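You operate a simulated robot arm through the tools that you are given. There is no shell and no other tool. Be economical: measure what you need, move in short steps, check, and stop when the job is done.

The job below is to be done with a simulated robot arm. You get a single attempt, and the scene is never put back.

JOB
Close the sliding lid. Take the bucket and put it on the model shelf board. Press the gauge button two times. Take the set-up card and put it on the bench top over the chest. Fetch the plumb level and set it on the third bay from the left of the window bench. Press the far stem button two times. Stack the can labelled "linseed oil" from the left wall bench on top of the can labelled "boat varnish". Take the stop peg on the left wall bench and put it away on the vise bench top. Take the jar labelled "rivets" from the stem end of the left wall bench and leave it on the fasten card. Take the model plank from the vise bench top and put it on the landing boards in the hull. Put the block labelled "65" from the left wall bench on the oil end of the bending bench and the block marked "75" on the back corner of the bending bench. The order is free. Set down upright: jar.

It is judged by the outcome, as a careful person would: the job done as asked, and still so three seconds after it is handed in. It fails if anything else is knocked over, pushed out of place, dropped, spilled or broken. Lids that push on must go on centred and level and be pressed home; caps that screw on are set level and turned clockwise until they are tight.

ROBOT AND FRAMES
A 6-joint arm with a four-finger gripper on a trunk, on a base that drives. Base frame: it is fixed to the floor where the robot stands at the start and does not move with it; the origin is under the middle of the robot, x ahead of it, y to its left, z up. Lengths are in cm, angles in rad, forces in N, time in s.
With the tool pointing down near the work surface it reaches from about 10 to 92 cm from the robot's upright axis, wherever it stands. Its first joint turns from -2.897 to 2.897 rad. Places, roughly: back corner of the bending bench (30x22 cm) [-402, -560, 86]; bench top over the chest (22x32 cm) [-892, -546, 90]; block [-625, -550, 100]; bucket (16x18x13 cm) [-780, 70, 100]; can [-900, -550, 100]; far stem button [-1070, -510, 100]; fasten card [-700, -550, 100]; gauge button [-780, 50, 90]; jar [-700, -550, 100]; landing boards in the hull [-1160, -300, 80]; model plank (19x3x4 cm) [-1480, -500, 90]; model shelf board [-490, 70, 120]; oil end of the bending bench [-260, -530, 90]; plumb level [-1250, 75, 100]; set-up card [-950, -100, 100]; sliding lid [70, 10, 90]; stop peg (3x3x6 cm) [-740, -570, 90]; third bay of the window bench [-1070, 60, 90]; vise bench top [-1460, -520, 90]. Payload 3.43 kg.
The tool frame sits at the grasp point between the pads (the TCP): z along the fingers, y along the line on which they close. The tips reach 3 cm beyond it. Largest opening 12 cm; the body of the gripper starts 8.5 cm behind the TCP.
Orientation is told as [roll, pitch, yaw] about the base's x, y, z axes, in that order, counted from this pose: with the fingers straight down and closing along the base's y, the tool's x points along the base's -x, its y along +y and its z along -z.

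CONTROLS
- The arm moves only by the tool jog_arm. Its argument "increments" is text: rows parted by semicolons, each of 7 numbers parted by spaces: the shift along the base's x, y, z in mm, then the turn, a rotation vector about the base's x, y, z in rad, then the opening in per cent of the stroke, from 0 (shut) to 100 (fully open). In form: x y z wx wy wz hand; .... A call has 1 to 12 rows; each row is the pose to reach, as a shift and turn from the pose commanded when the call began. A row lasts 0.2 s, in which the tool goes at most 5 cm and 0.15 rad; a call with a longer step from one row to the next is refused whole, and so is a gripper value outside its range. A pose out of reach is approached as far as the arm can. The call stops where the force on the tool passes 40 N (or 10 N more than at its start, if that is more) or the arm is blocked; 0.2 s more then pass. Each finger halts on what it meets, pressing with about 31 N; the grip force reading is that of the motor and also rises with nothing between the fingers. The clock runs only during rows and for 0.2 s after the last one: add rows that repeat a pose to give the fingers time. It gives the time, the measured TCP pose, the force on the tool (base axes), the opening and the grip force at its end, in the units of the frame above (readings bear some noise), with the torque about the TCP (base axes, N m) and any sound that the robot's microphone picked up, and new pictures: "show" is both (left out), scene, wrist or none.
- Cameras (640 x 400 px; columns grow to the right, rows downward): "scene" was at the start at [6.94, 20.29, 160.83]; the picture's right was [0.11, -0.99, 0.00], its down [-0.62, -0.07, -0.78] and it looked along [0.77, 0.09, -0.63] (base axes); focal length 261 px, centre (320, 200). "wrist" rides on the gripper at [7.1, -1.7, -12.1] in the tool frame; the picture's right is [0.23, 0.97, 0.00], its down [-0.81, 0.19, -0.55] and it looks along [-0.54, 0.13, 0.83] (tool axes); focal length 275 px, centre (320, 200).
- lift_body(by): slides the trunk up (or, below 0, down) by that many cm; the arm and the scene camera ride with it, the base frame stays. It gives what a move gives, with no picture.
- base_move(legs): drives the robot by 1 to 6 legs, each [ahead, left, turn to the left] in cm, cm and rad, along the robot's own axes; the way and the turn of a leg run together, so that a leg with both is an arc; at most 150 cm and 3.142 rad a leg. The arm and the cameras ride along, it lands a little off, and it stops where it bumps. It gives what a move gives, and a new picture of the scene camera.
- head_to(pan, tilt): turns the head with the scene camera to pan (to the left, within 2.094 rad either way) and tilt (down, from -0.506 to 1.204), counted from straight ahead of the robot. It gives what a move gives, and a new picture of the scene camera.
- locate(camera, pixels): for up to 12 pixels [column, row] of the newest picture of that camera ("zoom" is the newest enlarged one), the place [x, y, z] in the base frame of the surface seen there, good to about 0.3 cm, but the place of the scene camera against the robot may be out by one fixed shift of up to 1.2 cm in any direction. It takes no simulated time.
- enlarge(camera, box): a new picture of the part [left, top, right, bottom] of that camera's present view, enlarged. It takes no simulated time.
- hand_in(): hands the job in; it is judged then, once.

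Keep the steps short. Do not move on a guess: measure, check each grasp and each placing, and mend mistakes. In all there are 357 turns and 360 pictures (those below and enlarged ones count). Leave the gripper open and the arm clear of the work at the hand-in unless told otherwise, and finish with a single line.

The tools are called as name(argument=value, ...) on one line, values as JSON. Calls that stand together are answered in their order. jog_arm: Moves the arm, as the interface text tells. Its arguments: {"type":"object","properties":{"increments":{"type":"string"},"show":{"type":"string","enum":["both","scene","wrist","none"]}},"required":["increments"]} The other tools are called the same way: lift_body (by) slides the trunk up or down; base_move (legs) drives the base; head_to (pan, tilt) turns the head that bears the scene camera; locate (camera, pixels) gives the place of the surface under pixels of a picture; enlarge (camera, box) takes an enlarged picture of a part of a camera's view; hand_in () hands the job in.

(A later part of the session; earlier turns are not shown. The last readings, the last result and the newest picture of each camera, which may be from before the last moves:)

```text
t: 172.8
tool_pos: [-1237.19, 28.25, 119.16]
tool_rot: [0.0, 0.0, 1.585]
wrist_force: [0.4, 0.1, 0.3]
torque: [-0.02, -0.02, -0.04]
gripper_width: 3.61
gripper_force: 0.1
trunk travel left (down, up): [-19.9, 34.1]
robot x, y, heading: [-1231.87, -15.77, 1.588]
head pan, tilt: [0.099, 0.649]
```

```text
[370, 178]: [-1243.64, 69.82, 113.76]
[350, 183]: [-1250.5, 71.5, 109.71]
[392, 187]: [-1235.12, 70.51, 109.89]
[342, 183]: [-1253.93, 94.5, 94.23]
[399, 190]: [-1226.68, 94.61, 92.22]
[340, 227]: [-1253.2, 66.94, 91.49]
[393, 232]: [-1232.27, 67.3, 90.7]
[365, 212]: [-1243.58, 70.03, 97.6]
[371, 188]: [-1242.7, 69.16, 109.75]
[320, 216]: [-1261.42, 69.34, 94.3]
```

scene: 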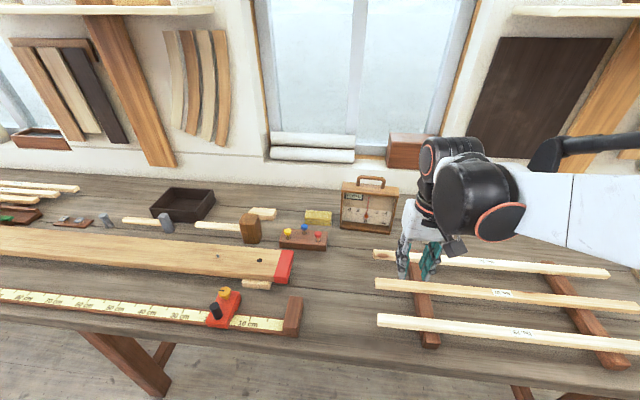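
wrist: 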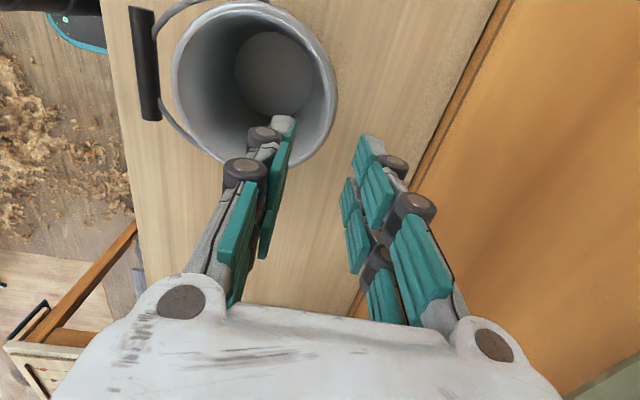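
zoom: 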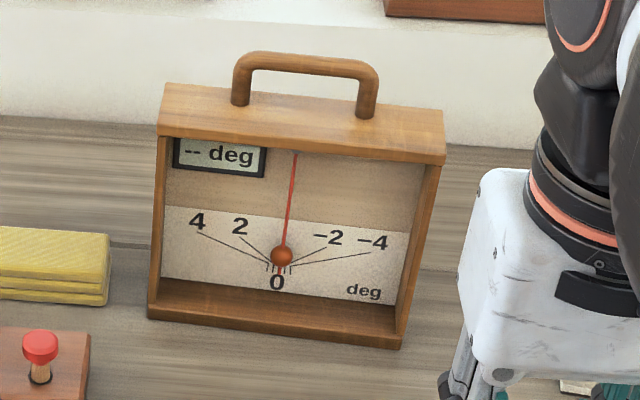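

Handle bar runs along x at about (-1243.4, 70, top 113.5). Turn the hand to close along y and move over it.

jog_arm(increments="0 10 10 0 0 -0.14 40; 0 30 20 0 0 -0.28 40; -5 50 30 0 0 -0.42 40; -10 80 40 0 0 -0.56 40; -15 110 50 0 0 -0.7 40; -20 150 50 0 0 -0.84 40; -25 190 50 0 0 -0.98 40; -35 230 50 0 0 -1.12 40; -45 270 50 0 0 -1.26 40; -50 310 50 0 0 -1.4 40; -55 350 50 0 0 -1.5 40; -60 380 50 0 0 -1.585 40")

```text
t: 175.4
tool_pos: [-1243.11, 66.42, 124.25]
tool_rot: [0.0, -0.001, -0.002]
wrist_force: [0.4, -0.6, 0.2]
torque: [0.0, 0.01, 0.01]
gripper_width: 4.79
gripper_force: 0.1
trunk travel left (down, up): [-19.9, 34.1]
robot x, y, heading: [-1231.88, -15.97, 1.586]
head pan, tilt: [0.099, 0.649]
```

scene: 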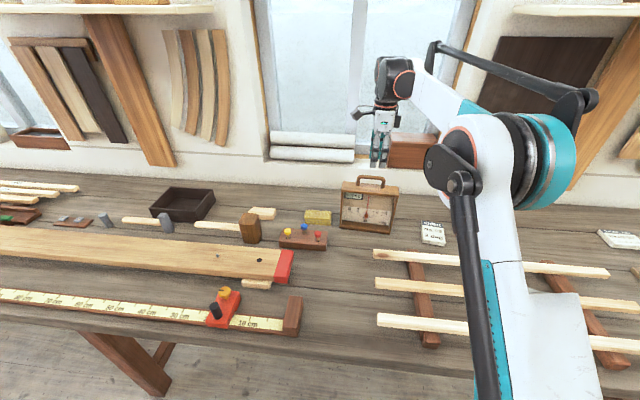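
wrist: 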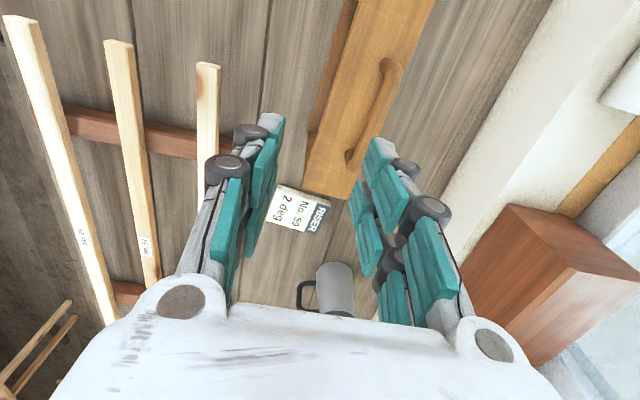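

locate(camera="wrist", pixels=[[375, 105], [392, 75], [350, 155], [360, 130], [320, 190], [365, 190], [340, 100]])

```text
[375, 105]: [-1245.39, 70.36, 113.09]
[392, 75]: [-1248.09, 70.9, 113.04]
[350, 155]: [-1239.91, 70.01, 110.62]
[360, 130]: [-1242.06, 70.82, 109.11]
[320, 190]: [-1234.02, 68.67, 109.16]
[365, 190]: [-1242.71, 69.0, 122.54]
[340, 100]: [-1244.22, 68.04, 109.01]
```

Handle bar centre ≈(-1243.6, 70.4), top 113.1; frame top 109.1. Straddle it and grip.

jog_arm(increments="-5 40 0 0 0 -0.08 40; -5 40 -45 0 0 -0.08 40; -5 40 -85 0 0 -0.08 40; -5 40 -112 0 0 -0.08 40; -5 40 -112 0 0 -0.08 20; -5 40 -112 0 0 -0.08 0; -5 40 -112 0 0 -0.08 0", show="wrist")

```text
t: 177.0
tool_pos: [-1243.68, 70.65, 112.83]
tool_rot: [0.002, -0.001, -0.082]
wrist_force: [-0.5, 0.1, 0.4]
torque: [-0.05, 0.0, -0.02]
gripper_width: 1.26
gripper_force: 30.7
trunk travel left (down, up): [-19.9, 34.1]
robot x, y, heading: [-1231.97, -16.06, 1.589]
head pan, tilt: [0.099, 0.649]
```

wrist: 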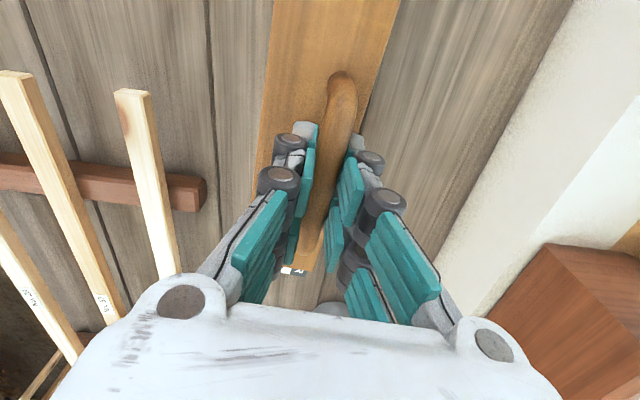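

Gripped at 1.26 cm. Lift.

jog_arm(increments="0 0 10 0 0 0 0; 0 0 30 0 0 0 0; 0 0 60 0 0 0 0; 0 -20 100 0 0 0 0; 0 -50 130 0 0 0 0; 0 -90 150 0 0 0 0")

```text
t: 178.4
tool_pos: [-1243.72, 61.2, 128.01]
tool_rot: [0.002, 0.001, -0.077]
wrist_force: [0.1, -0.5, -3.7]
torque: [0.05, 0.02, -0.02]
gripper_width: 1.25
gripper_force: 31.0
trunk travel left (down, up): [-19.9, 34.1]
robot x, y, heading: [-1232.03, -16.07, 1.585]
head pan, tilt: [0.099, 0.649]
```

scene: 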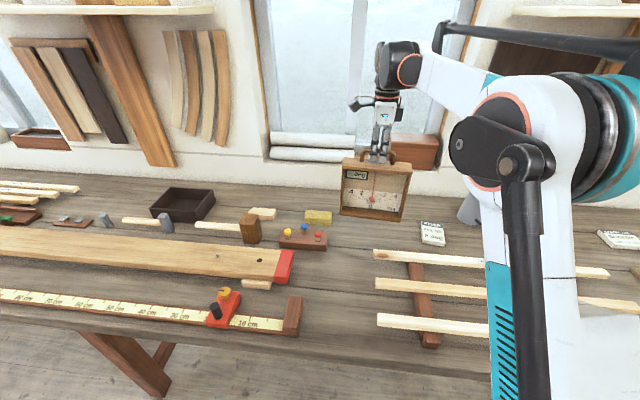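
wrist: 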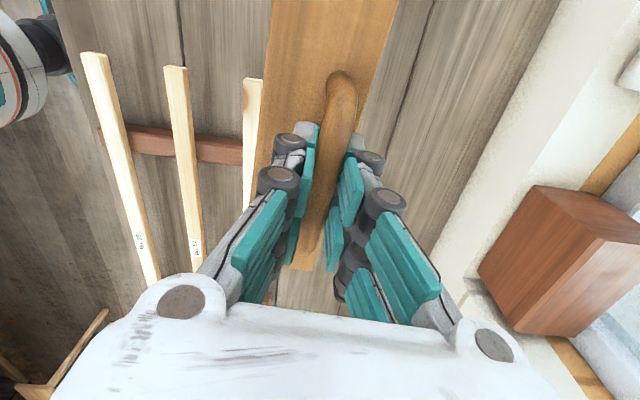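

Held (3.7 N). Back off and drive to the third bay.

base_move(legs=[[-20, 0, -0.015], [0, -140, 0]])

```text
t: 186.7
tool_pos: [-1099.27, 39.78, 127.95]
tool_rot: [-0.001, 0.001, -0.113]
wrist_force: [0.2, 0.8, -3.9]
torque: [0.01, 0.02, -0.03]
gripper_width: 1.22
gripper_force: 31.2
trunk travel left (down, up): [-19.9, 34.1]
robot x, y, heading: [-1090.01, -37.71, 1.551]
head pan, tilt: [0.099, 0.649]
```

scene: 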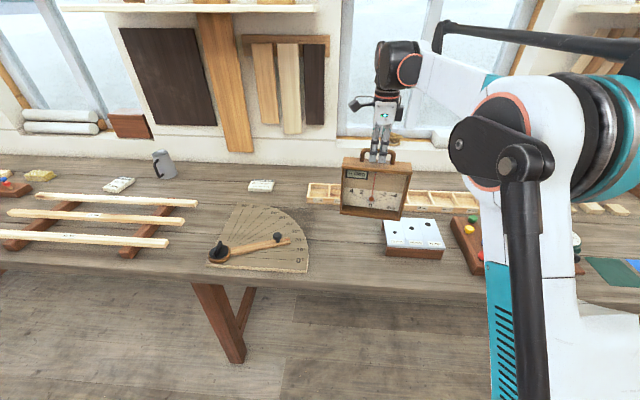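

Check the bench's left end to understand the bays.

head_to(pan=1.2, tilt=0.3)

locate(camera="scene", pixels=[[300, 180], [320, 190], [340, 200], [360, 210], [300, 200], [320, 220], [340, 240], [280, 170]])

enlarge(camera="scene", box=[160, 80, 480, 280])

```text
t: 188.0
tool_pos: [-1099.45, 39.73, 128.08]
tool_rot: [0.0, -0.001, -0.115]
wrist_force: [-0.2, 0.6, -3.6]
torque: [-0.01, 0.0, 0.0]
gripper_width: 1.24
gripper_force: 30.4
trunk travel left (down, up): [-19.9, 34.1]
robot x, y, heading: [-1090.21, -37.68, 1.551]
head pan, tilt: [1.201, 0.3]
```

scene: 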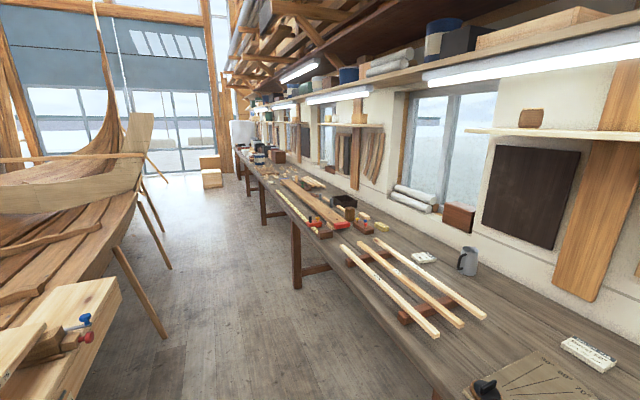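

```text
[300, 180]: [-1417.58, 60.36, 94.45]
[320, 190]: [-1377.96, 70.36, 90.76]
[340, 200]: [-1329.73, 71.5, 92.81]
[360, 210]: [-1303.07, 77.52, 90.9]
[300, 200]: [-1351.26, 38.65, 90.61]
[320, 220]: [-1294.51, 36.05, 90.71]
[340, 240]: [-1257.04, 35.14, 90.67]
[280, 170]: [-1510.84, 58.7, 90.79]
```

```text
2.00 times, centred on (320, 180) of scene
```

zoom: 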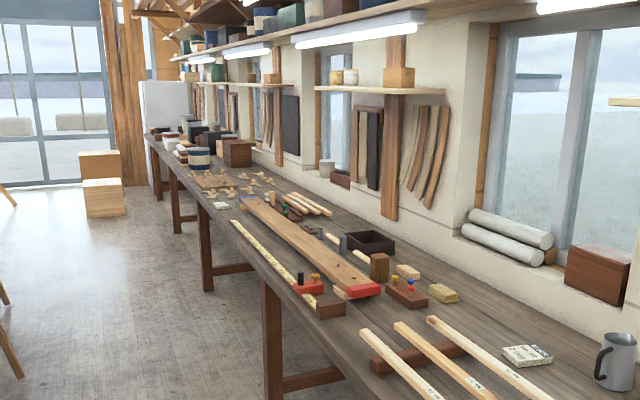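

locate(camera="scene", pixels=[[297, 285], [263, 222], [248, 192], [237, 178], [440, 398], [238, 152], [352, 235], [386, 335]])

head_to(pan=-0.2, tilt=0.7)

```text
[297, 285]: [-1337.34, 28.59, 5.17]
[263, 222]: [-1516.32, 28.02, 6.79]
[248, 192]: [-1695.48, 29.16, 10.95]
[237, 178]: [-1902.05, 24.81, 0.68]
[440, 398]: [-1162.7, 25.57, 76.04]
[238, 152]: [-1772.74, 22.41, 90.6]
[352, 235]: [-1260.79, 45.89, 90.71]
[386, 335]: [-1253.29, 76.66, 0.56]
```

```text
t: 189.6
tool_pos: [-1099.36, 39.81, 128.04]
tool_rot: [0.0, 0.0, -0.112]
wrist_force: [-0.7, 0.2, -4.1]
torque: [0.0, 0.01, -0.02]
gripper_width: 1.25
gripper_force: 31.1
trunk travel left (down, up): [-19.9, 34.1]
robot x, y, heading: [-1090.2, -37.97, 1.552]
head pan, tilt: [-0.201, 0.7]
```

scene: 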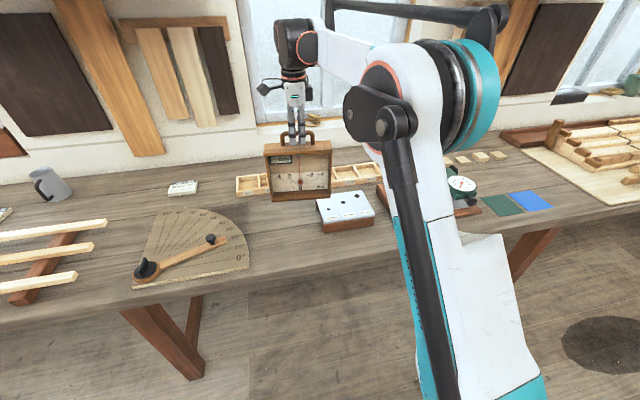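

Measure free space near (-1070, 60): trays, white-topped block, fan board.

locate(camera="scene", pixels=[[237, 183], [242, 196], [270, 240], [290, 225], [320, 198], [325, 232], [375, 222], [377, 212], [380, 187], [335, 172], [235, 212], [249, 268]])

enlarge(camera="scene", box=[200, 140, 520, 300])

```text
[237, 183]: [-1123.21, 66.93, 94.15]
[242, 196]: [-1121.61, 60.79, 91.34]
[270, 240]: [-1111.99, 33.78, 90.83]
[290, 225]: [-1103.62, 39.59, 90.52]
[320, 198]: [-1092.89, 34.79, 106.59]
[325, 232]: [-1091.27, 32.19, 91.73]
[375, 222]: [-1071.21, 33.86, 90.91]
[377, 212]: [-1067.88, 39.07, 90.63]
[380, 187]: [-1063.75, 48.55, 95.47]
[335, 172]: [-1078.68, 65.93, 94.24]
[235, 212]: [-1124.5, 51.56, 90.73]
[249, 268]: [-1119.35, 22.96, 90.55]
```

```text
2.00 times, centred on (360, 220) of scene
```

zoom: 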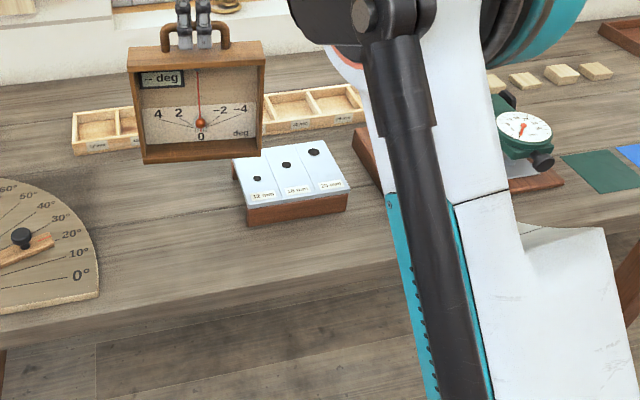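

Free spot between fan board and block: x −1117..−1093, y 30..58. I'll turn the level 90° (long side along y) and put it at (−1105, 44).

jog_arm(increments="0 0 0 0 0 0.14 0; 0 0 0 0 0 0.28 0; 0 0 0 0 0 0.42 0; -5 0 0 0 0 0.56 0; -10 0 0 0 0 0.7 0; -20 0 0 0 0 0.84 0; -30 10 0 0 0 0.98 0; -40 20 0 0 0 1.12 0; -50 30 0 0 0 1.26 0; -56 40 0 0 0 1.4 0; -56 42 0 0 0 1.54 0; -56 42 0 0 0 1.68 0")

```text
t: 192.2
tool_pos: [-1104.94, 44.02, 128.07]
tool_rot: [0.001, 0.0, 1.568]
wrist_force: [1.2, 0.9, -3.6]
torque: [0.01, 0.01, 0.01]
gripper_width: 1.21
gripper_force: 30.9
trunk travel left (down, up): [-19.9, 34.1]
robot x, y, heading: [-1090.16, -38.08, 1.551]
head pan, tilt: [-0.201, 0.7]
```

scene: 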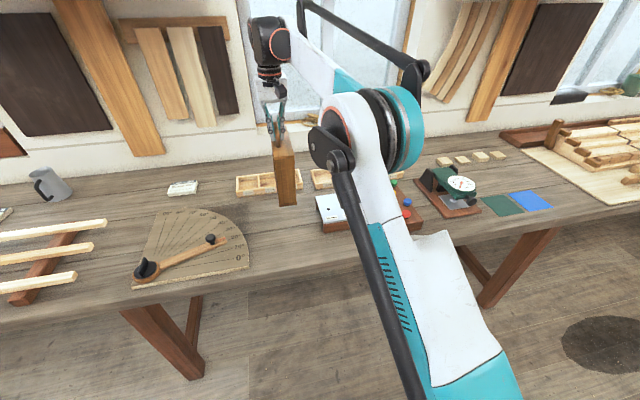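
wrist: 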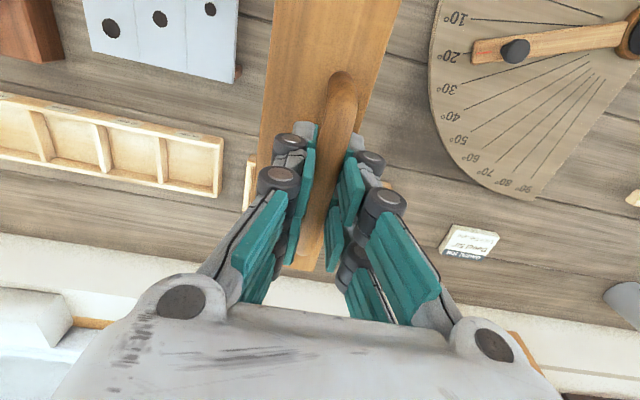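

locate(camera="wrist", pixels=[[235, 82], [240, 10], [430, 90], [440, 10], [220, 190], [250, 185], [222, 140], [275, 230], [440, 130], [395, 185]])

```text
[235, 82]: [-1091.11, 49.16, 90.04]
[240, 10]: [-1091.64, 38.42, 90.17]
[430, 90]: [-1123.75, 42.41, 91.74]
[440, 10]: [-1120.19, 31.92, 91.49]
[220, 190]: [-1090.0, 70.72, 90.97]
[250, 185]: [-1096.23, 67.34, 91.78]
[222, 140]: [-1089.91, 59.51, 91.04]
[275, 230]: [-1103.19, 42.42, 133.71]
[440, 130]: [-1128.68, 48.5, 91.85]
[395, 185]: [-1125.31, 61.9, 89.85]
```

Clear. Lower to the bench.

jog_arm(increments="0 -5 -45 0 0 0 0; 0 -10 -90 0 0 0 0; 0 -10 -125 0 0 0 0; 0 -10 -140 0 0 0 0; 0 -10 -146 0 0 0 0; 0 -10 -150 0 0 0 0; 0 -10 -152 0 0 0 0; 0 -10 -154 0 0 0 0")

```text
t: 194.0
tool_pos: [-1104.87, 42.76, 112.56]
tool_rot: [0.0, 0.001, 1.565]
wrist_force: [-2.5, 4.8, 11.4]
torque: [0.24, -0.01, 0.08]
gripper_width: 1.37
gripper_force: 31.0
trunk travel left (down, up): [-19.9, 34.1]
robot x, y, heading: [-1090.13, -37.83, 1.553]
head pan, tilt: [-0.201, 0.7]
```

scene: 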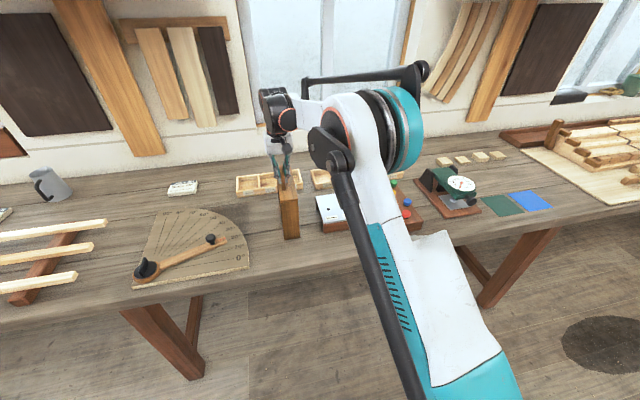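
wrist: 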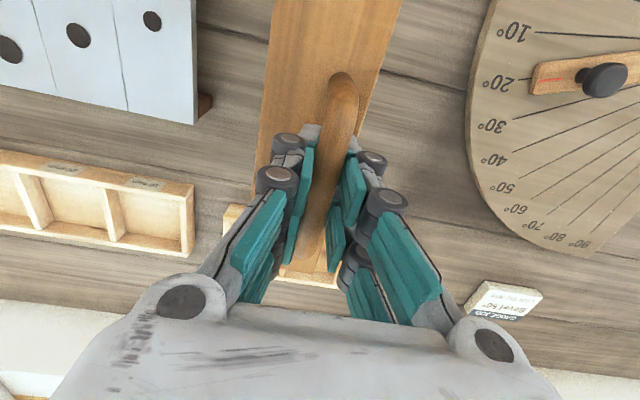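

Set down (11 N). Release and rise.

jog_arm(increments="0 0 1 0 0 0 12; 0 0 1 0 0 0 25; 0 0 1 0 0 0 32; 0 0 30 0 0 0 32; 0 0 70 0 0 0 32; 0 0 110 0 0 0 32; 0 -40 130 0 0 0 32; 0 -85 130 0 0 0 32; 0 -130 130 0 0 0 32")

```text
t: 196.0
tool_pos: [-1104.92, 29.79, 125.82]
tool_rot: [0.001, 0.001, 1.563]
wrist_force: [0.1, -0.3, 0.1]
torque: [0.02, -0.03, 0.0]
gripper_width: 3.84
gripper_force: 0.1
trunk travel left (down, up): [-19.9, 34.1]
robot x, y, heading: [-1090.26, -37.91, 1.552]
head pan, tilt: [-0.201, 0.7]
```

scene: 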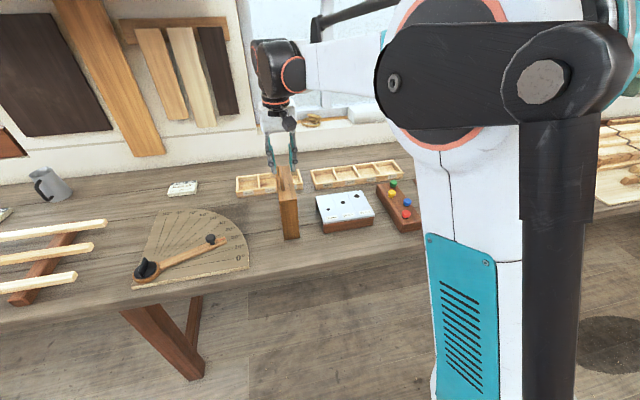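
wrist: 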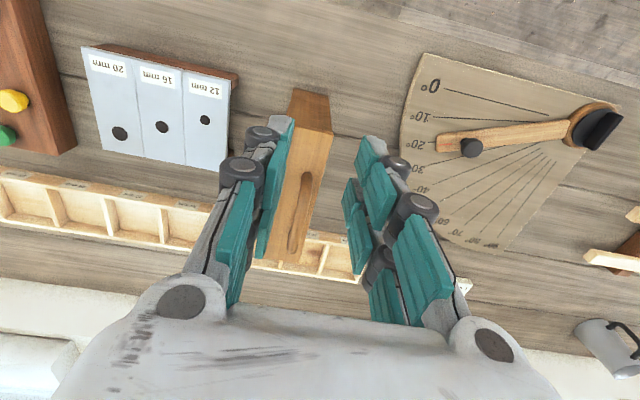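

Level standing well. Tuck to 44 cm, then drive to x≈-950 for the set-up card.

jog_arm(increments="20 -40 0 0 0 0 32; 40 -80 0 0 0 0 32; 60 -120 0 0 0 0 32; 80 -160 -10 0 0 0 32; 100 -200 -20 0 0 0 32; 115 -235 -40 0 0 0 32", show="none")

base_move(legs=[[6, -135, 0.02]])

head_to(pan=2.09, tilt=0.45)

```text
t: 197.4
tool_pos: [-1093.25, 6.47, 121.62]
tool_rot: [0.0, -0.002, 1.564]
wrist_force: [0.4, 0.1, 0.8]
torque: [0.04, 0.01, -0.03]
gripper_width: 3.86
gripper_force: 0.1
trunk travel left (down, up): [-19.9, 34.1]
robot x, y, heading: [-1089.73, -38.21, 1.547]
head pan, tilt: [-0.201, 0.7]
```

```text
t: 204.0
tool_pos: [-962.5, 11.25, 121.65]
tool_rot: [0.0, 0.0, 1.585]
wrist_force: [0.9, 0.2, 0.4]
torque: [0.02, 0.02, -0.03]
gripper_width: 3.83
gripper_force: 0.0
trunk travel left (down, up): [-19.9, 34.1]
robot x, y, heading: [-958.55, -33.54, 1.571]
head pan, tilt: [-0.201, 0.7]
```

scene: 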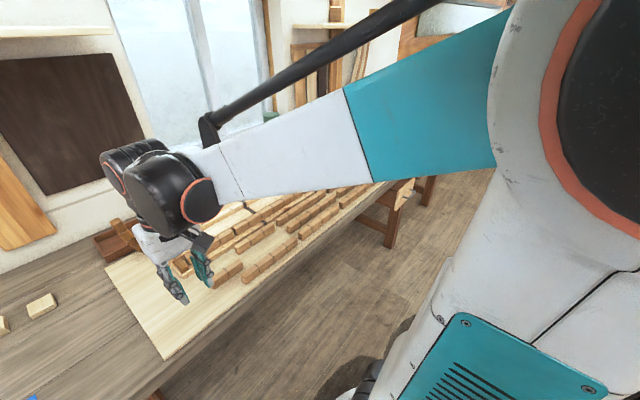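

```text
t: 206.1
tool_pos: [-962.36, 11.3, 121.53]
tool_rot: [0.002, 0.0, 1.584]
wrist_force: [0.7, 0.4, 0.7]
torque: [0.02, -0.01, -0.01]
gripper_width: 3.85
gripper_force: 0.0
trunk travel left (down, up): [-19.9, 34.1]
robot x, y, heading: [-958.59, -33.38, 1.57]
head pan, tilt: [2.089, 0.45]
```

scene: 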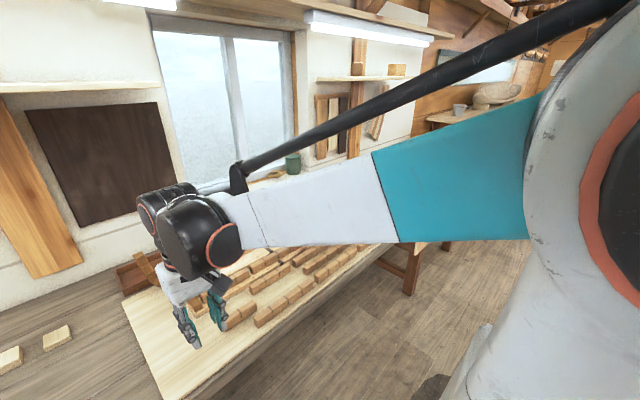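

Head jammed by the arm again; extend the arm, then pan.

jog_arm(increments="0 40 0 0 0 0 32; 0 80 0 0 0 0 32; 0 125 0 0 0 0 32; 0 170 0 0 0 0 32", show="none")

head_to(pan=2.09, tilt=0.45)

```text
t: 207.1
tool_pos: [-962.03, 28.42, 121.75]
tool_rot: [-0.001, 0.003, 1.585]
wrist_force: [0.4, 0.1, -1.2]
torque: [-0.06, -0.02, -0.05]
gripper_width: 3.83
gripper_force: 0.0
trunk travel left (down, up): [-19.9, 34.1]
robot x, y, heading: [-958.01, -33.22, 1.57]
head pan, tilt: [2.089, 0.45]
```

```text
t: 207.7
tool_pos: [-962.07, 28.28, 121.76]
tool_rot: [0.0, 0.0, 1.585]
wrist_force: [-0.4, 0.3, -0.4]
torque: [-0.01, 0.0, 0.02]
gripper_width: 3.85
gripper_force: 0.0
trunk travel left (down, up): [-19.9, 34.1]
robot x, y, heading: [-958.15, -32.95, 1.572]
head pan, tilt: [2.089, 0.45]
```

scene: 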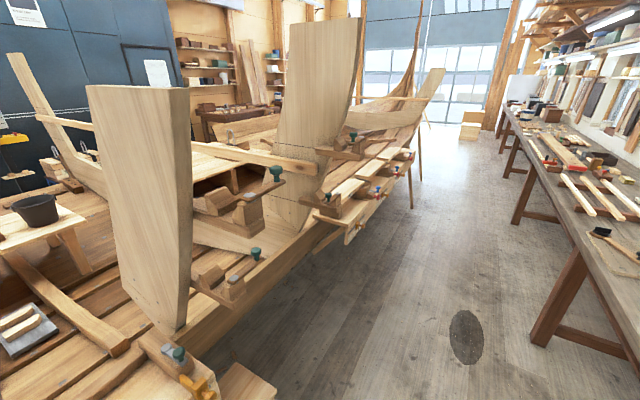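

locate(camera="scene", pixels=[[130, 200], [190, 250], [200, 380], [240, 370], [170, 350], [260, 270], [310, 60], [355, 240], [20, 330], [320, 215], [60, 260]])

```text
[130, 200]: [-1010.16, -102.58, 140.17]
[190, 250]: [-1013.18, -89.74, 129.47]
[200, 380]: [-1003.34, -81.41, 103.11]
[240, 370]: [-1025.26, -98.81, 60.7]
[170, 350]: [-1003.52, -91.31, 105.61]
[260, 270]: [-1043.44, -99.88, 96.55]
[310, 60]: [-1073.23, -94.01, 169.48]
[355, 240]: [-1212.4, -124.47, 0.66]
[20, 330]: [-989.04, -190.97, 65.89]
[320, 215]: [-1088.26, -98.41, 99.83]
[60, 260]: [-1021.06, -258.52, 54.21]
```

Go closer to the bench, tuck, then rotate clockwise to face the hull.

jog_arm(increments="0 -40 10 0 0 0 32; 0 -85 20 0 0 0 32; 0 -130 30 0 0 0 32; 0 -175 40 0 0 0 32; 0 -220 50 0 0 0 32; 0 -255 60 0 0 0 32", show="none")

base_move(legs=[[18, 0, 0], [0, 0, -1.57]])

```text
t: 209.1
tool_pos: [-962.36, 3.03, 127.59]
tool_rot: [-0.001, 0.002, 1.584]
wrist_force: [-0.7, -0.7, 0.5]
torque: [0.04, -0.01, 0.01]
gripper_width: 3.82
gripper_force: 0.0
trunk travel left (down, up): [-19.9, 34.1]
robot x, y, heading: [-958.49, -32.72, 1.573]
head pan, tilt: [2.089, 0.45]
```

```text
t: 214.4
tool_pos: [-922.0, -10.45, 127.64]
tool_rot: [0.001, -0.001, 0.034]
wrist_force: [0.1, 0.9, 0.1]
torque: [0.02, 0.02, 0.01]
gripper_width: 3.84
gripper_force: 0.0
trunk travel left (down, up): [-19.9, 34.1]
robot x, y, heading: [-958.41, -15.25, 0.017]
head pan, tilt: [2.089, 0.45]
```

scene: 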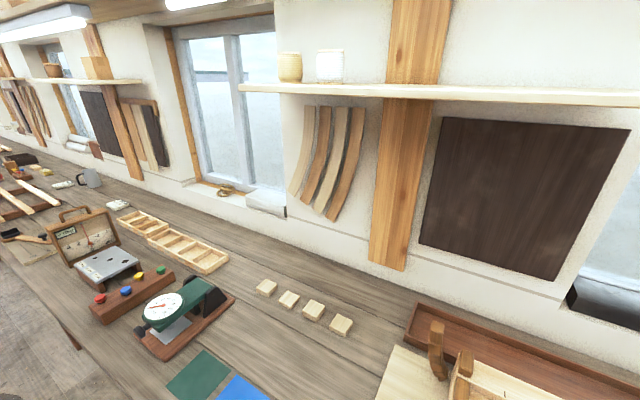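

base_move(legs=[[0, 0, -1.58]])

head_to(pan=0.3, tilt=0.6)

```text
t: 218.7
tool_pos: [-955.22, -51.58, 127.55]
tool_rot: [0.0, 0.0, -1.58]
wrist_force: [0.5, 0.0, -0.4]
torque: [-0.01, -0.02, 0.02]
gripper_width: 3.84
gripper_force: 0.1
trunk travel left (down, up): [-19.9, 34.1]
robot x, y, heading: [-958.29, -15.19, -1.59]
head pan, tilt: [2.089, 0.45]
```

scene: 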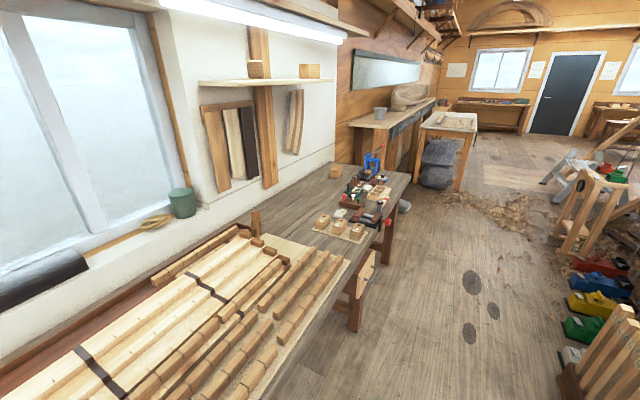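

```text
t: 220.5
tool_pos: [-955.05, -51.64, 127.6]
tool_rot: [0.001, 0.0, -1.58]
wrist_force: [1.0, 0.3, -0.1]
torque: [0.03, 0.01, -0.01]
gripper_width: 3.86
gripper_force: 0.1
trunk travel left (down, up): [-19.9, 34.1]
robot x, y, heading: [-958.63, -15.25, -1.593]
head pan, tilt: [0.3, 0.6]
```

scene: 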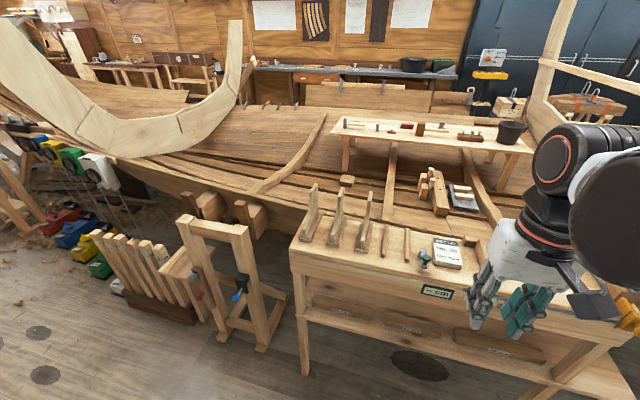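

enlarge(camera="scene", box=[290, 180, 490, 305])

locate(camera="scene", pixels=[[447, 252], [434, 238], [460, 240], [434, 263], [461, 268], [425, 258], [300, 240], [330, 290], [310, 205], [400, 245], [448, 245]])

```text
3.20 times, centred on (390, 242) of scene
```

zoom: 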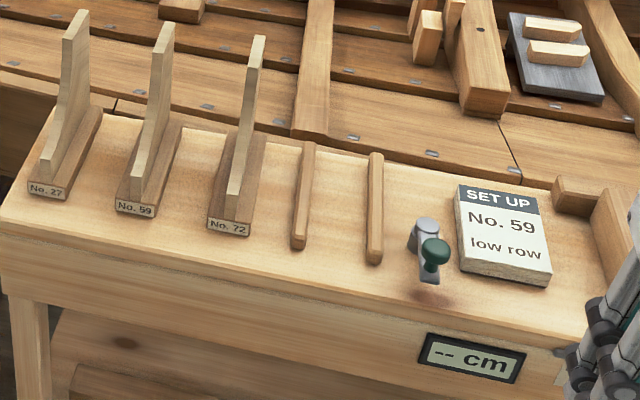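

```text
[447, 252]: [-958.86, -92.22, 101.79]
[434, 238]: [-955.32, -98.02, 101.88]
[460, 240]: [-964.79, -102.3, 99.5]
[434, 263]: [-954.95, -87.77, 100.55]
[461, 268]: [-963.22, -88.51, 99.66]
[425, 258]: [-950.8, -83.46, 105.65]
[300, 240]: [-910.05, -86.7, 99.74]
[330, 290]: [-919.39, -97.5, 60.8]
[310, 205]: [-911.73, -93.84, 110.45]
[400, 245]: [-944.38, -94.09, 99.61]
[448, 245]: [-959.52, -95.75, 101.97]
```

The set-up card block is at about x −955..−963, y −88..−98, top 101.9. Move above with a wide open hand.

jog_arm(increments="0 -40 0 0 0 0 60; -5 -80 0 0 0 0 80; -10 -125 0 0 0 0 95; -20 -170 0 0 0 0 95; -30 -215 0 0 0 0 95; -38 -260 -15 0 0 0 95; -38 -300 -40 0 0 0 95; -38 -340 -60 0 0 0 95; -38 -370 -95 0 0 0 95")

```text
t: 222.5
tool_pos: [-958.86, -88.82, 118.0]
tool_rot: [0.003, 0.003, -1.58]
wrist_force: [0.3, 0.5, 0.2]
torque: [0.03, 0.01, -0.01]
gripper_width: 11.36
gripper_force: 0.1
trunk travel left (down, up): [-19.9, 34.1]
robot x, y, heading: [-958.39, -15.19, -1.592]
head pan, tilt: [0.3, 0.6]
```

scene: 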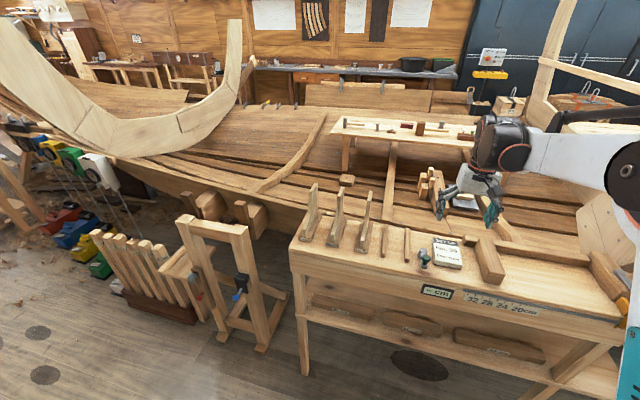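
wrist: 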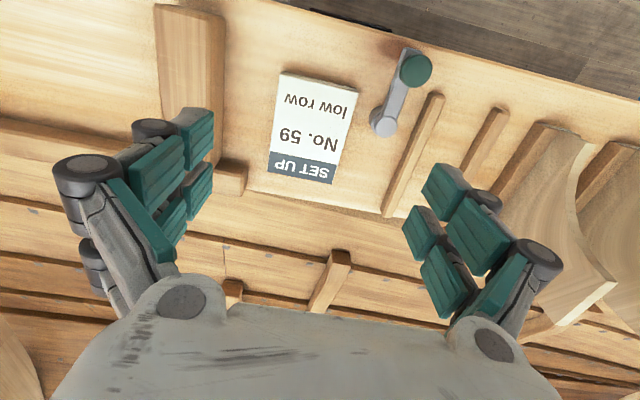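

locate(camera="wrist", pixels=[[280, 73], [356, 90], [270, 176], [333, 184], [308, 130], [245, 190], [220, 150], [380, 130], [430, 110], [388, 200], [250, 120], [225, 175]])

```text
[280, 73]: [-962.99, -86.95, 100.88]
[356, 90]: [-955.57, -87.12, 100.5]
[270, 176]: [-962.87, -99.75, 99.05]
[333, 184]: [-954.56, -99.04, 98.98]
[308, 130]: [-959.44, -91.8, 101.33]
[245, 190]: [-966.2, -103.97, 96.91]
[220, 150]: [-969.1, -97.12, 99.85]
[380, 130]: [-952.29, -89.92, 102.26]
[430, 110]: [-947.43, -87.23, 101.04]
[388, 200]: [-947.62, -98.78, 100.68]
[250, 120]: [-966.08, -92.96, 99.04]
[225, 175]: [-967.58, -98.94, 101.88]
```

Grip at y≈-95, opening 9.2 cm, TCP z 102.4.

jog_arm(increments="-2 -30 0 0 0 0 85; -2 -60 0 0 0 0 77; -2 -60 -45 0 0 0 77; -2 -60 -90 0 0 0 77; -2 -60 -130 0 0 0 77; -2 -60 -148 0 0 0 77; -2 -60 -156 0 0 0 77", show="wrist")

```text
t: 224.1
tool_pos: [-959.3, -94.7, 102.54]
tool_rot: [0.001, 0.0, -1.58]
wrist_force: [0.4, 0.4, -0.5]
torque: [0.02, -0.02, 0.03]
gripper_width: 9.21
gripper_force: 0.1
trunk travel left (down, up): [-19.9, 34.1]
robot x, y, heading: [-957.96, -15.47, -1.592]
head pan, tilt: [0.3, 0.6]
```

wrist: 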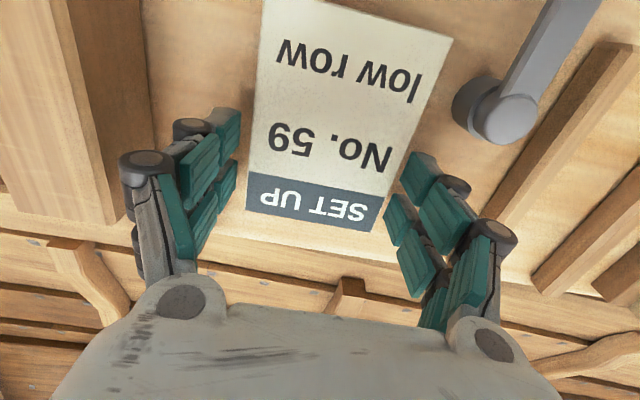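

Card lies between the fingers. Close and lift.

jog_arm(increments="0 0 0 0 0 0 50; 0 0 0 0 0 0 40; 0 0 0 0 0 0 40; 0 0 15 0 0 0 40; 0 0 45 0 0 0 40; 0 0 90 0 0 0 40; 0 0 130 0 0 0 40")

```text
t: 225.7
tool_pos: [-959.3, -94.45, 115.59]
tool_rot: [0.0, 0.0, -1.58]
wrist_force: [-0.5, -0.4, -1.8]
torque: [-0.03, 0.01, -0.02]
gripper_width: 7.94
gripper_force: 31.3
trunk travel left (down, up): [-19.9, 34.1]
robot x, y, heading: [-958.27, -15.19, -1.599]
head pan, tilt: [0.3, 0.6]
```

scene: 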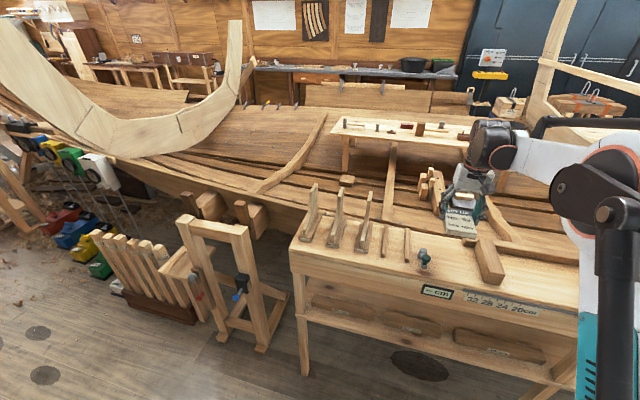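
wrist: 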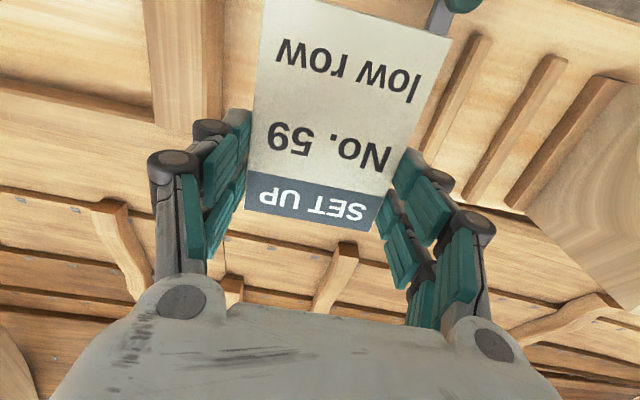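

Card held. Measure the hull's far side for route planning.

locate(camera="scene", pixels=[[280, 103], [380, 95], [330, 75], [400, 68], [240, 70], [370, 82], [250, 95], [200, 60], [120, 66], [440, 110], [500, 65], [430, 130]])

enlarge(camera="scene", box=[60, 20, 540, 140])

```text
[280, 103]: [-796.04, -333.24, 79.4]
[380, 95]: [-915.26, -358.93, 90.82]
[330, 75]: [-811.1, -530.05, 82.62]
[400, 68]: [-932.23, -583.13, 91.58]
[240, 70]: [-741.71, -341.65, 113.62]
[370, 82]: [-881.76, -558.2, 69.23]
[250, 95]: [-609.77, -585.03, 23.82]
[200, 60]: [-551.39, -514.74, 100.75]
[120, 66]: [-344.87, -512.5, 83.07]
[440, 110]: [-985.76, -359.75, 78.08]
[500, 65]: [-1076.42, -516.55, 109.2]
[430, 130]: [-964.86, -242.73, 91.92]
```

```text
1.33 times, centred on (300, 80) of scene
```

zoom: 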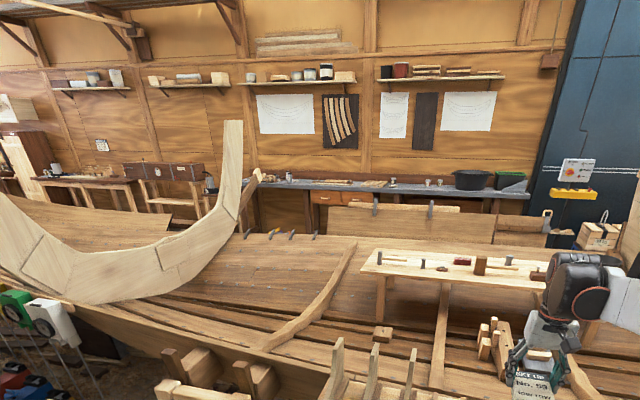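

Retract with the card, with the head turned left to watch the route.

head_to(pan=1.4, tilt=0.35)

jog_arm(increments="0 20 40 0 0 0 40; 0 60 60 0 0 0 40; 5 100 80 0 0 0 40; 10 145 100 0 0 0 40; 15 190 110 0 0 0 40; 20 235 110 0 0 0 40; 30 280 110 0 0 0 40; 35 325 110 0 0 0 40; 40 370 110 0 0 0 40; 40 400 110 0 0 0 40", show="scene")

```text
t: 227.0
tool_pos: [-959.36, -94.35, 115.63]
tool_rot: [0.0, -0.001, -1.58]
wrist_force: [-0.2, 0.5, -0.5]
torque: [-0.02, 0.0, 0.01]
gripper_width: 7.95
gripper_force: 31.5
trunk travel left (down, up): [-19.9, 34.1]
robot x, y, heading: [-958.1, -15.43, -1.594]
head pan, tilt: [1.4, 0.351]
```

scene: 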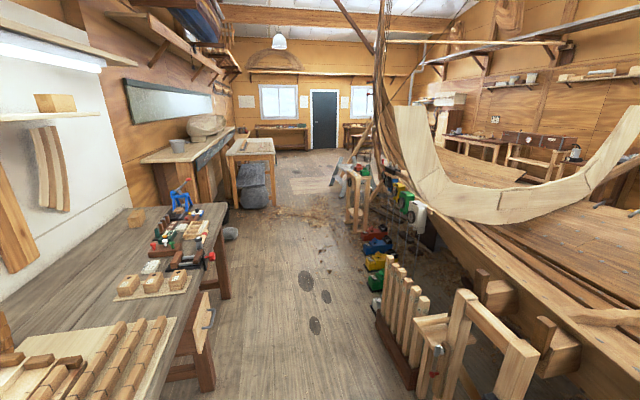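

```text
t: 229.2
tool_pos: [-955.54, -54.46, 126.67]
tool_rot: [-0.001, 0.0, -1.58]
wrist_force: [-0.2, 0.2, -0.6]
torque: [-0.03, 0.04, -0.02]
gripper_width: 7.97
gripper_force: 30.6
trunk travel left (down, up): [-19.9, 34.1]
robot x, y, heading: [-958.58, -15.32, -1.595]
head pan, tilt: [1.4, 0.351]
```

scene: 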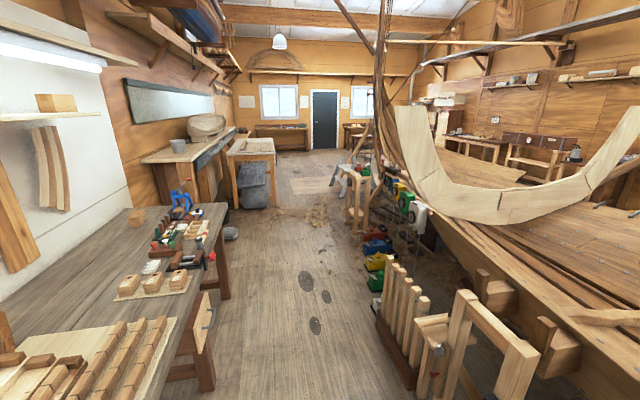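

Drive along the corridor toward +x.

base_move(legs=[[18, 120, 0.022], [0, 120, 0], [40, 100, 0]])

```text
t: 246.4
tool_pos: [-611.48, -119.21, 126.74]
tool_rot: [-0.003, 0.001, -1.573]
wrist_force: [1.0, -0.8, -1.8]
torque: [-0.02, 0.02, 0.02]
gripper_width: 7.95
gripper_force: 30.9
trunk travel left (down, up): [-19.9, 34.1]
robot x, y, heading: [-614.78, -79.4, -1.58]
head pan, tilt: [1.4, 0.351]
```

scene: 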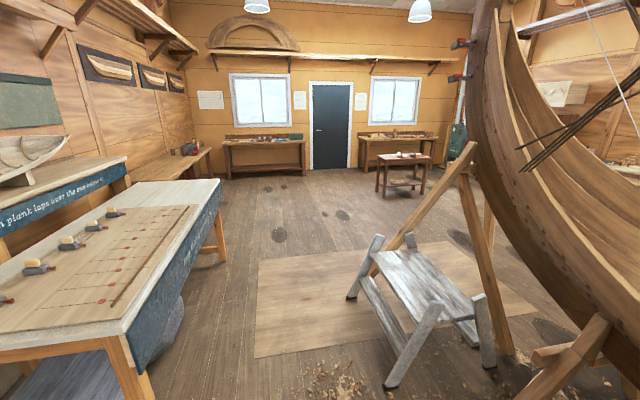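

locate(camera="scene", pixels=[[390, 385], [350, 298], [487, 365], [413, 240], [510, 350], [470, 145], [220, 255], [150, 395], [400, 195], [545, 375], [440, 155]])

```text
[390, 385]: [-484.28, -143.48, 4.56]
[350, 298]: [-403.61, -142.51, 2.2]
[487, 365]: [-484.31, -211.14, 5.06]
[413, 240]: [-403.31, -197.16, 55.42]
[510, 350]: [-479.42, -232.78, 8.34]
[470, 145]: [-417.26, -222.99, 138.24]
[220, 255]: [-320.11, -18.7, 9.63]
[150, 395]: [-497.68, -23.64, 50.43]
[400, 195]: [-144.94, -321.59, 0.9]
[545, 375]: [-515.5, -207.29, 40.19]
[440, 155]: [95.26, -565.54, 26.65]
```

Pass between table and stool at y≈-82.

base_move(legs=[[2, 130, 0.009], [0, 130, 0], [0, 90, 0]])

```text
t: 263.6
tool_pos: [-259.53, -136.22, 126.65]
tool_rot: [0.0, 0.001, -1.619]
wrist_force: [-0.4, 0.5, -1.8]
torque: [-0.03, 0.02, -0.03]
gripper_width: 7.97
gripper_force: 31.1
trunk travel left (down, up): [-19.9, 34.1]
robot x, y, heading: [-260.49, -96.95, -1.637]
head pan, tilt: [1.4, 0.351]
```

scene: 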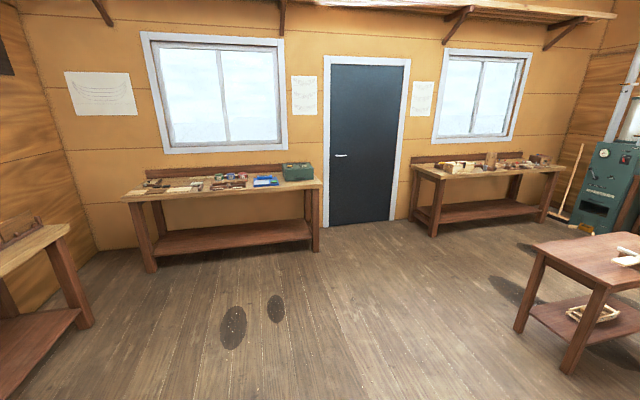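

Look ahead (-y) for the next leg.

head_to(pan=0.15, tilt=0.4)

locate(camera="scene", pixels=[[320, 300], [300, 250], [250, 230], [150, 250], [200, 200], [400, 250], [450, 230], [350, 200], [500, 200], [560, 300]])

```text
t: 265.0
tool_pos: [-259.4, -136.3, 126.63]
tool_rot: [-0.001, 0.0, -1.619]
wrist_force: [1.1, 0.0, -2.0]
torque: [-0.01, 0.01, -0.01]
gripper_width: 7.98
gripper_force: 31.2
trunk travel left (down, up): [-19.9, 34.1]
robot x, y, heading: [-260.82, -96.55, -1.637]
head pan, tilt: [0.15, 0.4]
```

scene: 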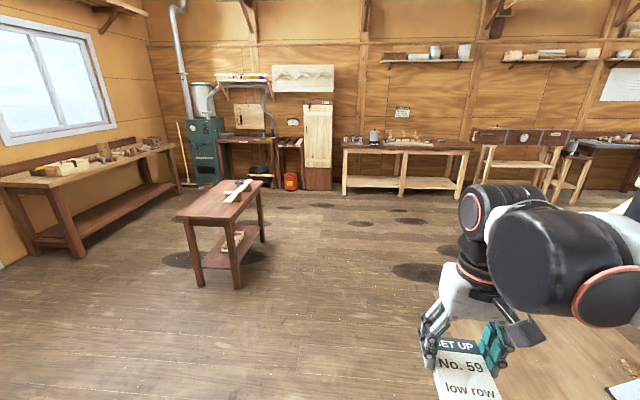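

```text
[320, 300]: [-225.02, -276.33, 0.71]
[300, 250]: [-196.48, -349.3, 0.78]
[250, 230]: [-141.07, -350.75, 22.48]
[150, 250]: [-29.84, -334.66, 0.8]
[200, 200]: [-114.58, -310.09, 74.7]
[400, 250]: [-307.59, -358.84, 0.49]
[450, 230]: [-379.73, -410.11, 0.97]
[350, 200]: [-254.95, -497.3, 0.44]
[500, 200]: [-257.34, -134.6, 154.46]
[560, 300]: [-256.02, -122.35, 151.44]
```

base_move(legs=[[0, -10, 0.066], [150, 0, 0], [150, 0, 0], [35, 0, 0]])

```text
t: 282.0
tool_pos: [-263.46, -469.61, 126.66]
tool_rot: [0.0, 0.0, -1.566]
wrist_force: [-0.8, 0.4, -1.8]
torque: [-0.03, 0.04, 0.02]
gripper_width: 7.96
gripper_force: 31.0
trunk travel left (down, up): [-19.9, 34.1]
robot x, y, heading: [-267.1, -430.18, -1.582]
head pan, tilt: [0.15, 0.4]
```

scene: 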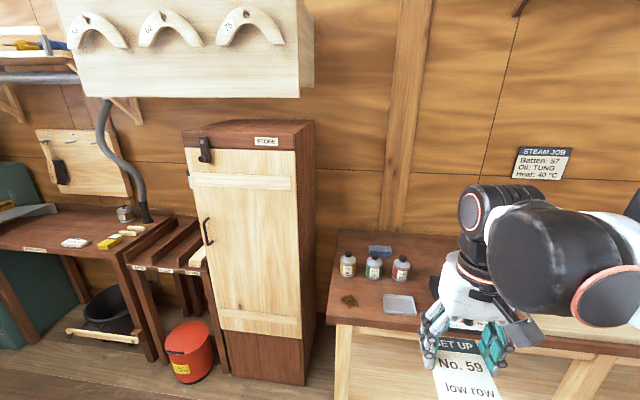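

Extend a bit and look right along the left-wall corridor.

jog_arm(increments="0 -40 0 0 0 0 40; 0 -85 0 0 0 0 40; 0 -130 0 0 0 0 40; 0 -175 0 0 0 0 40; 0 -210 0 0 0 0 40", show="none")

head_to(pan=-1.2, tilt=0.35)

```text
t: 283.2
tool_pos: [-263.63, -490.53, 126.74]
tool_rot: [-0.001, 0.0, -1.565]
wrist_force: [-0.2, -0.2, -2.3]
torque: [-0.02, 0.01, 0.04]
gripper_width: 7.96
gripper_force: 31.1
trunk travel left (down, up): [-19.9, 34.1]
robot x, y, heading: [-266.87, -429.9, -1.579]
head pan, tilt: [0.15, 0.4]
```

```text
t: 284.7
tool_pos: [-263.59, -490.32, 126.76]
tool_rot: [0.0, 0.0, -1.566]
wrist_force: [-0.8, 0.5, -0.4]
torque: [-0.06, 0.03, 0.02]
gripper_width: 7.95
gripper_force: 30.9
trunk travel left (down, up): [-19.9, 34.1]
robot x, y, heading: [-266.87, -429.84, -1.578]
head pan, tilt: [-1.201, 0.351]
```

scene: 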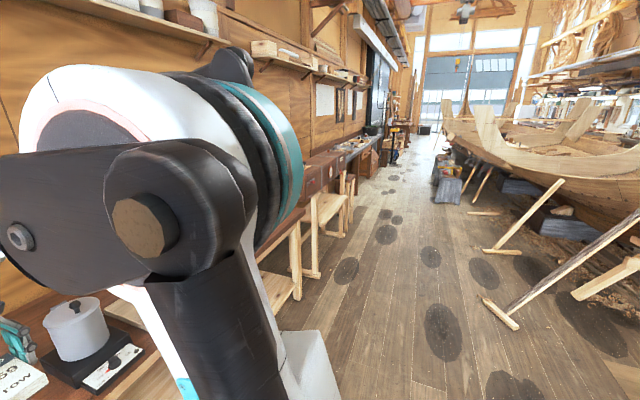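

locate(camera="scene", pixels=[[515, 325], [490, 250], [468, 212], [437, 200], [462, 182], [355, 235], [320, 275], [380, 170], [440, 170], [400, 170]])

```text
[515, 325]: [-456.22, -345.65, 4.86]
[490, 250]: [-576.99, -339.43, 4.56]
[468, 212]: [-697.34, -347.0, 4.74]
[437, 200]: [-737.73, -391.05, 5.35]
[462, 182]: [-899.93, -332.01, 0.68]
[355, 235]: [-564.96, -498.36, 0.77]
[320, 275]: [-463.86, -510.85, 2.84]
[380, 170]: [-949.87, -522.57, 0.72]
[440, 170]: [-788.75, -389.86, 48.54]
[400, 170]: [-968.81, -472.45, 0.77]
```

Drive right (−x) along the wall corridor.

base_move(legs=[[10, -150, 0.007], [0, -150, 0]])

```text
refused: leg 1 is longer than a leg can be; nothing moved
```

base_move(legs=[[10, -145, 0.007], [0, -145, 0]])

```text
t: 298.6
tool_pos: [-549.79, -503.64, 126.72]
tool_rot: [-0.001, 0.001, -1.549]
wrist_force: [0.2, 0.0, -1.3]
torque: [-0.01, 0.0, -0.03]
gripper_width: 7.95
gripper_force: 31.1
trunk travel left (down, up): [-19.9, 34.1]
robot x, y, heading: [-554.23, -443.77, -1.566]
head pan, tilt: [-1.201, 0.351]
```

scene: 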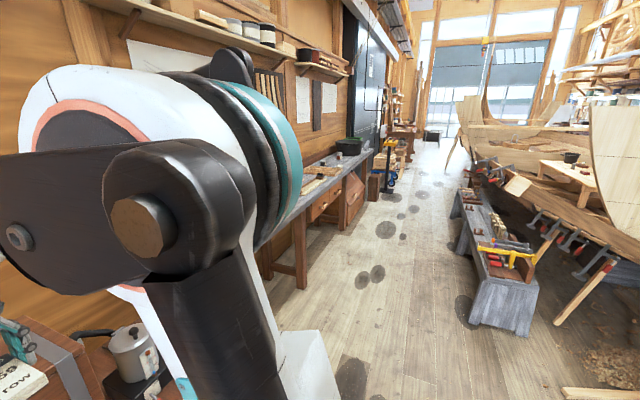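

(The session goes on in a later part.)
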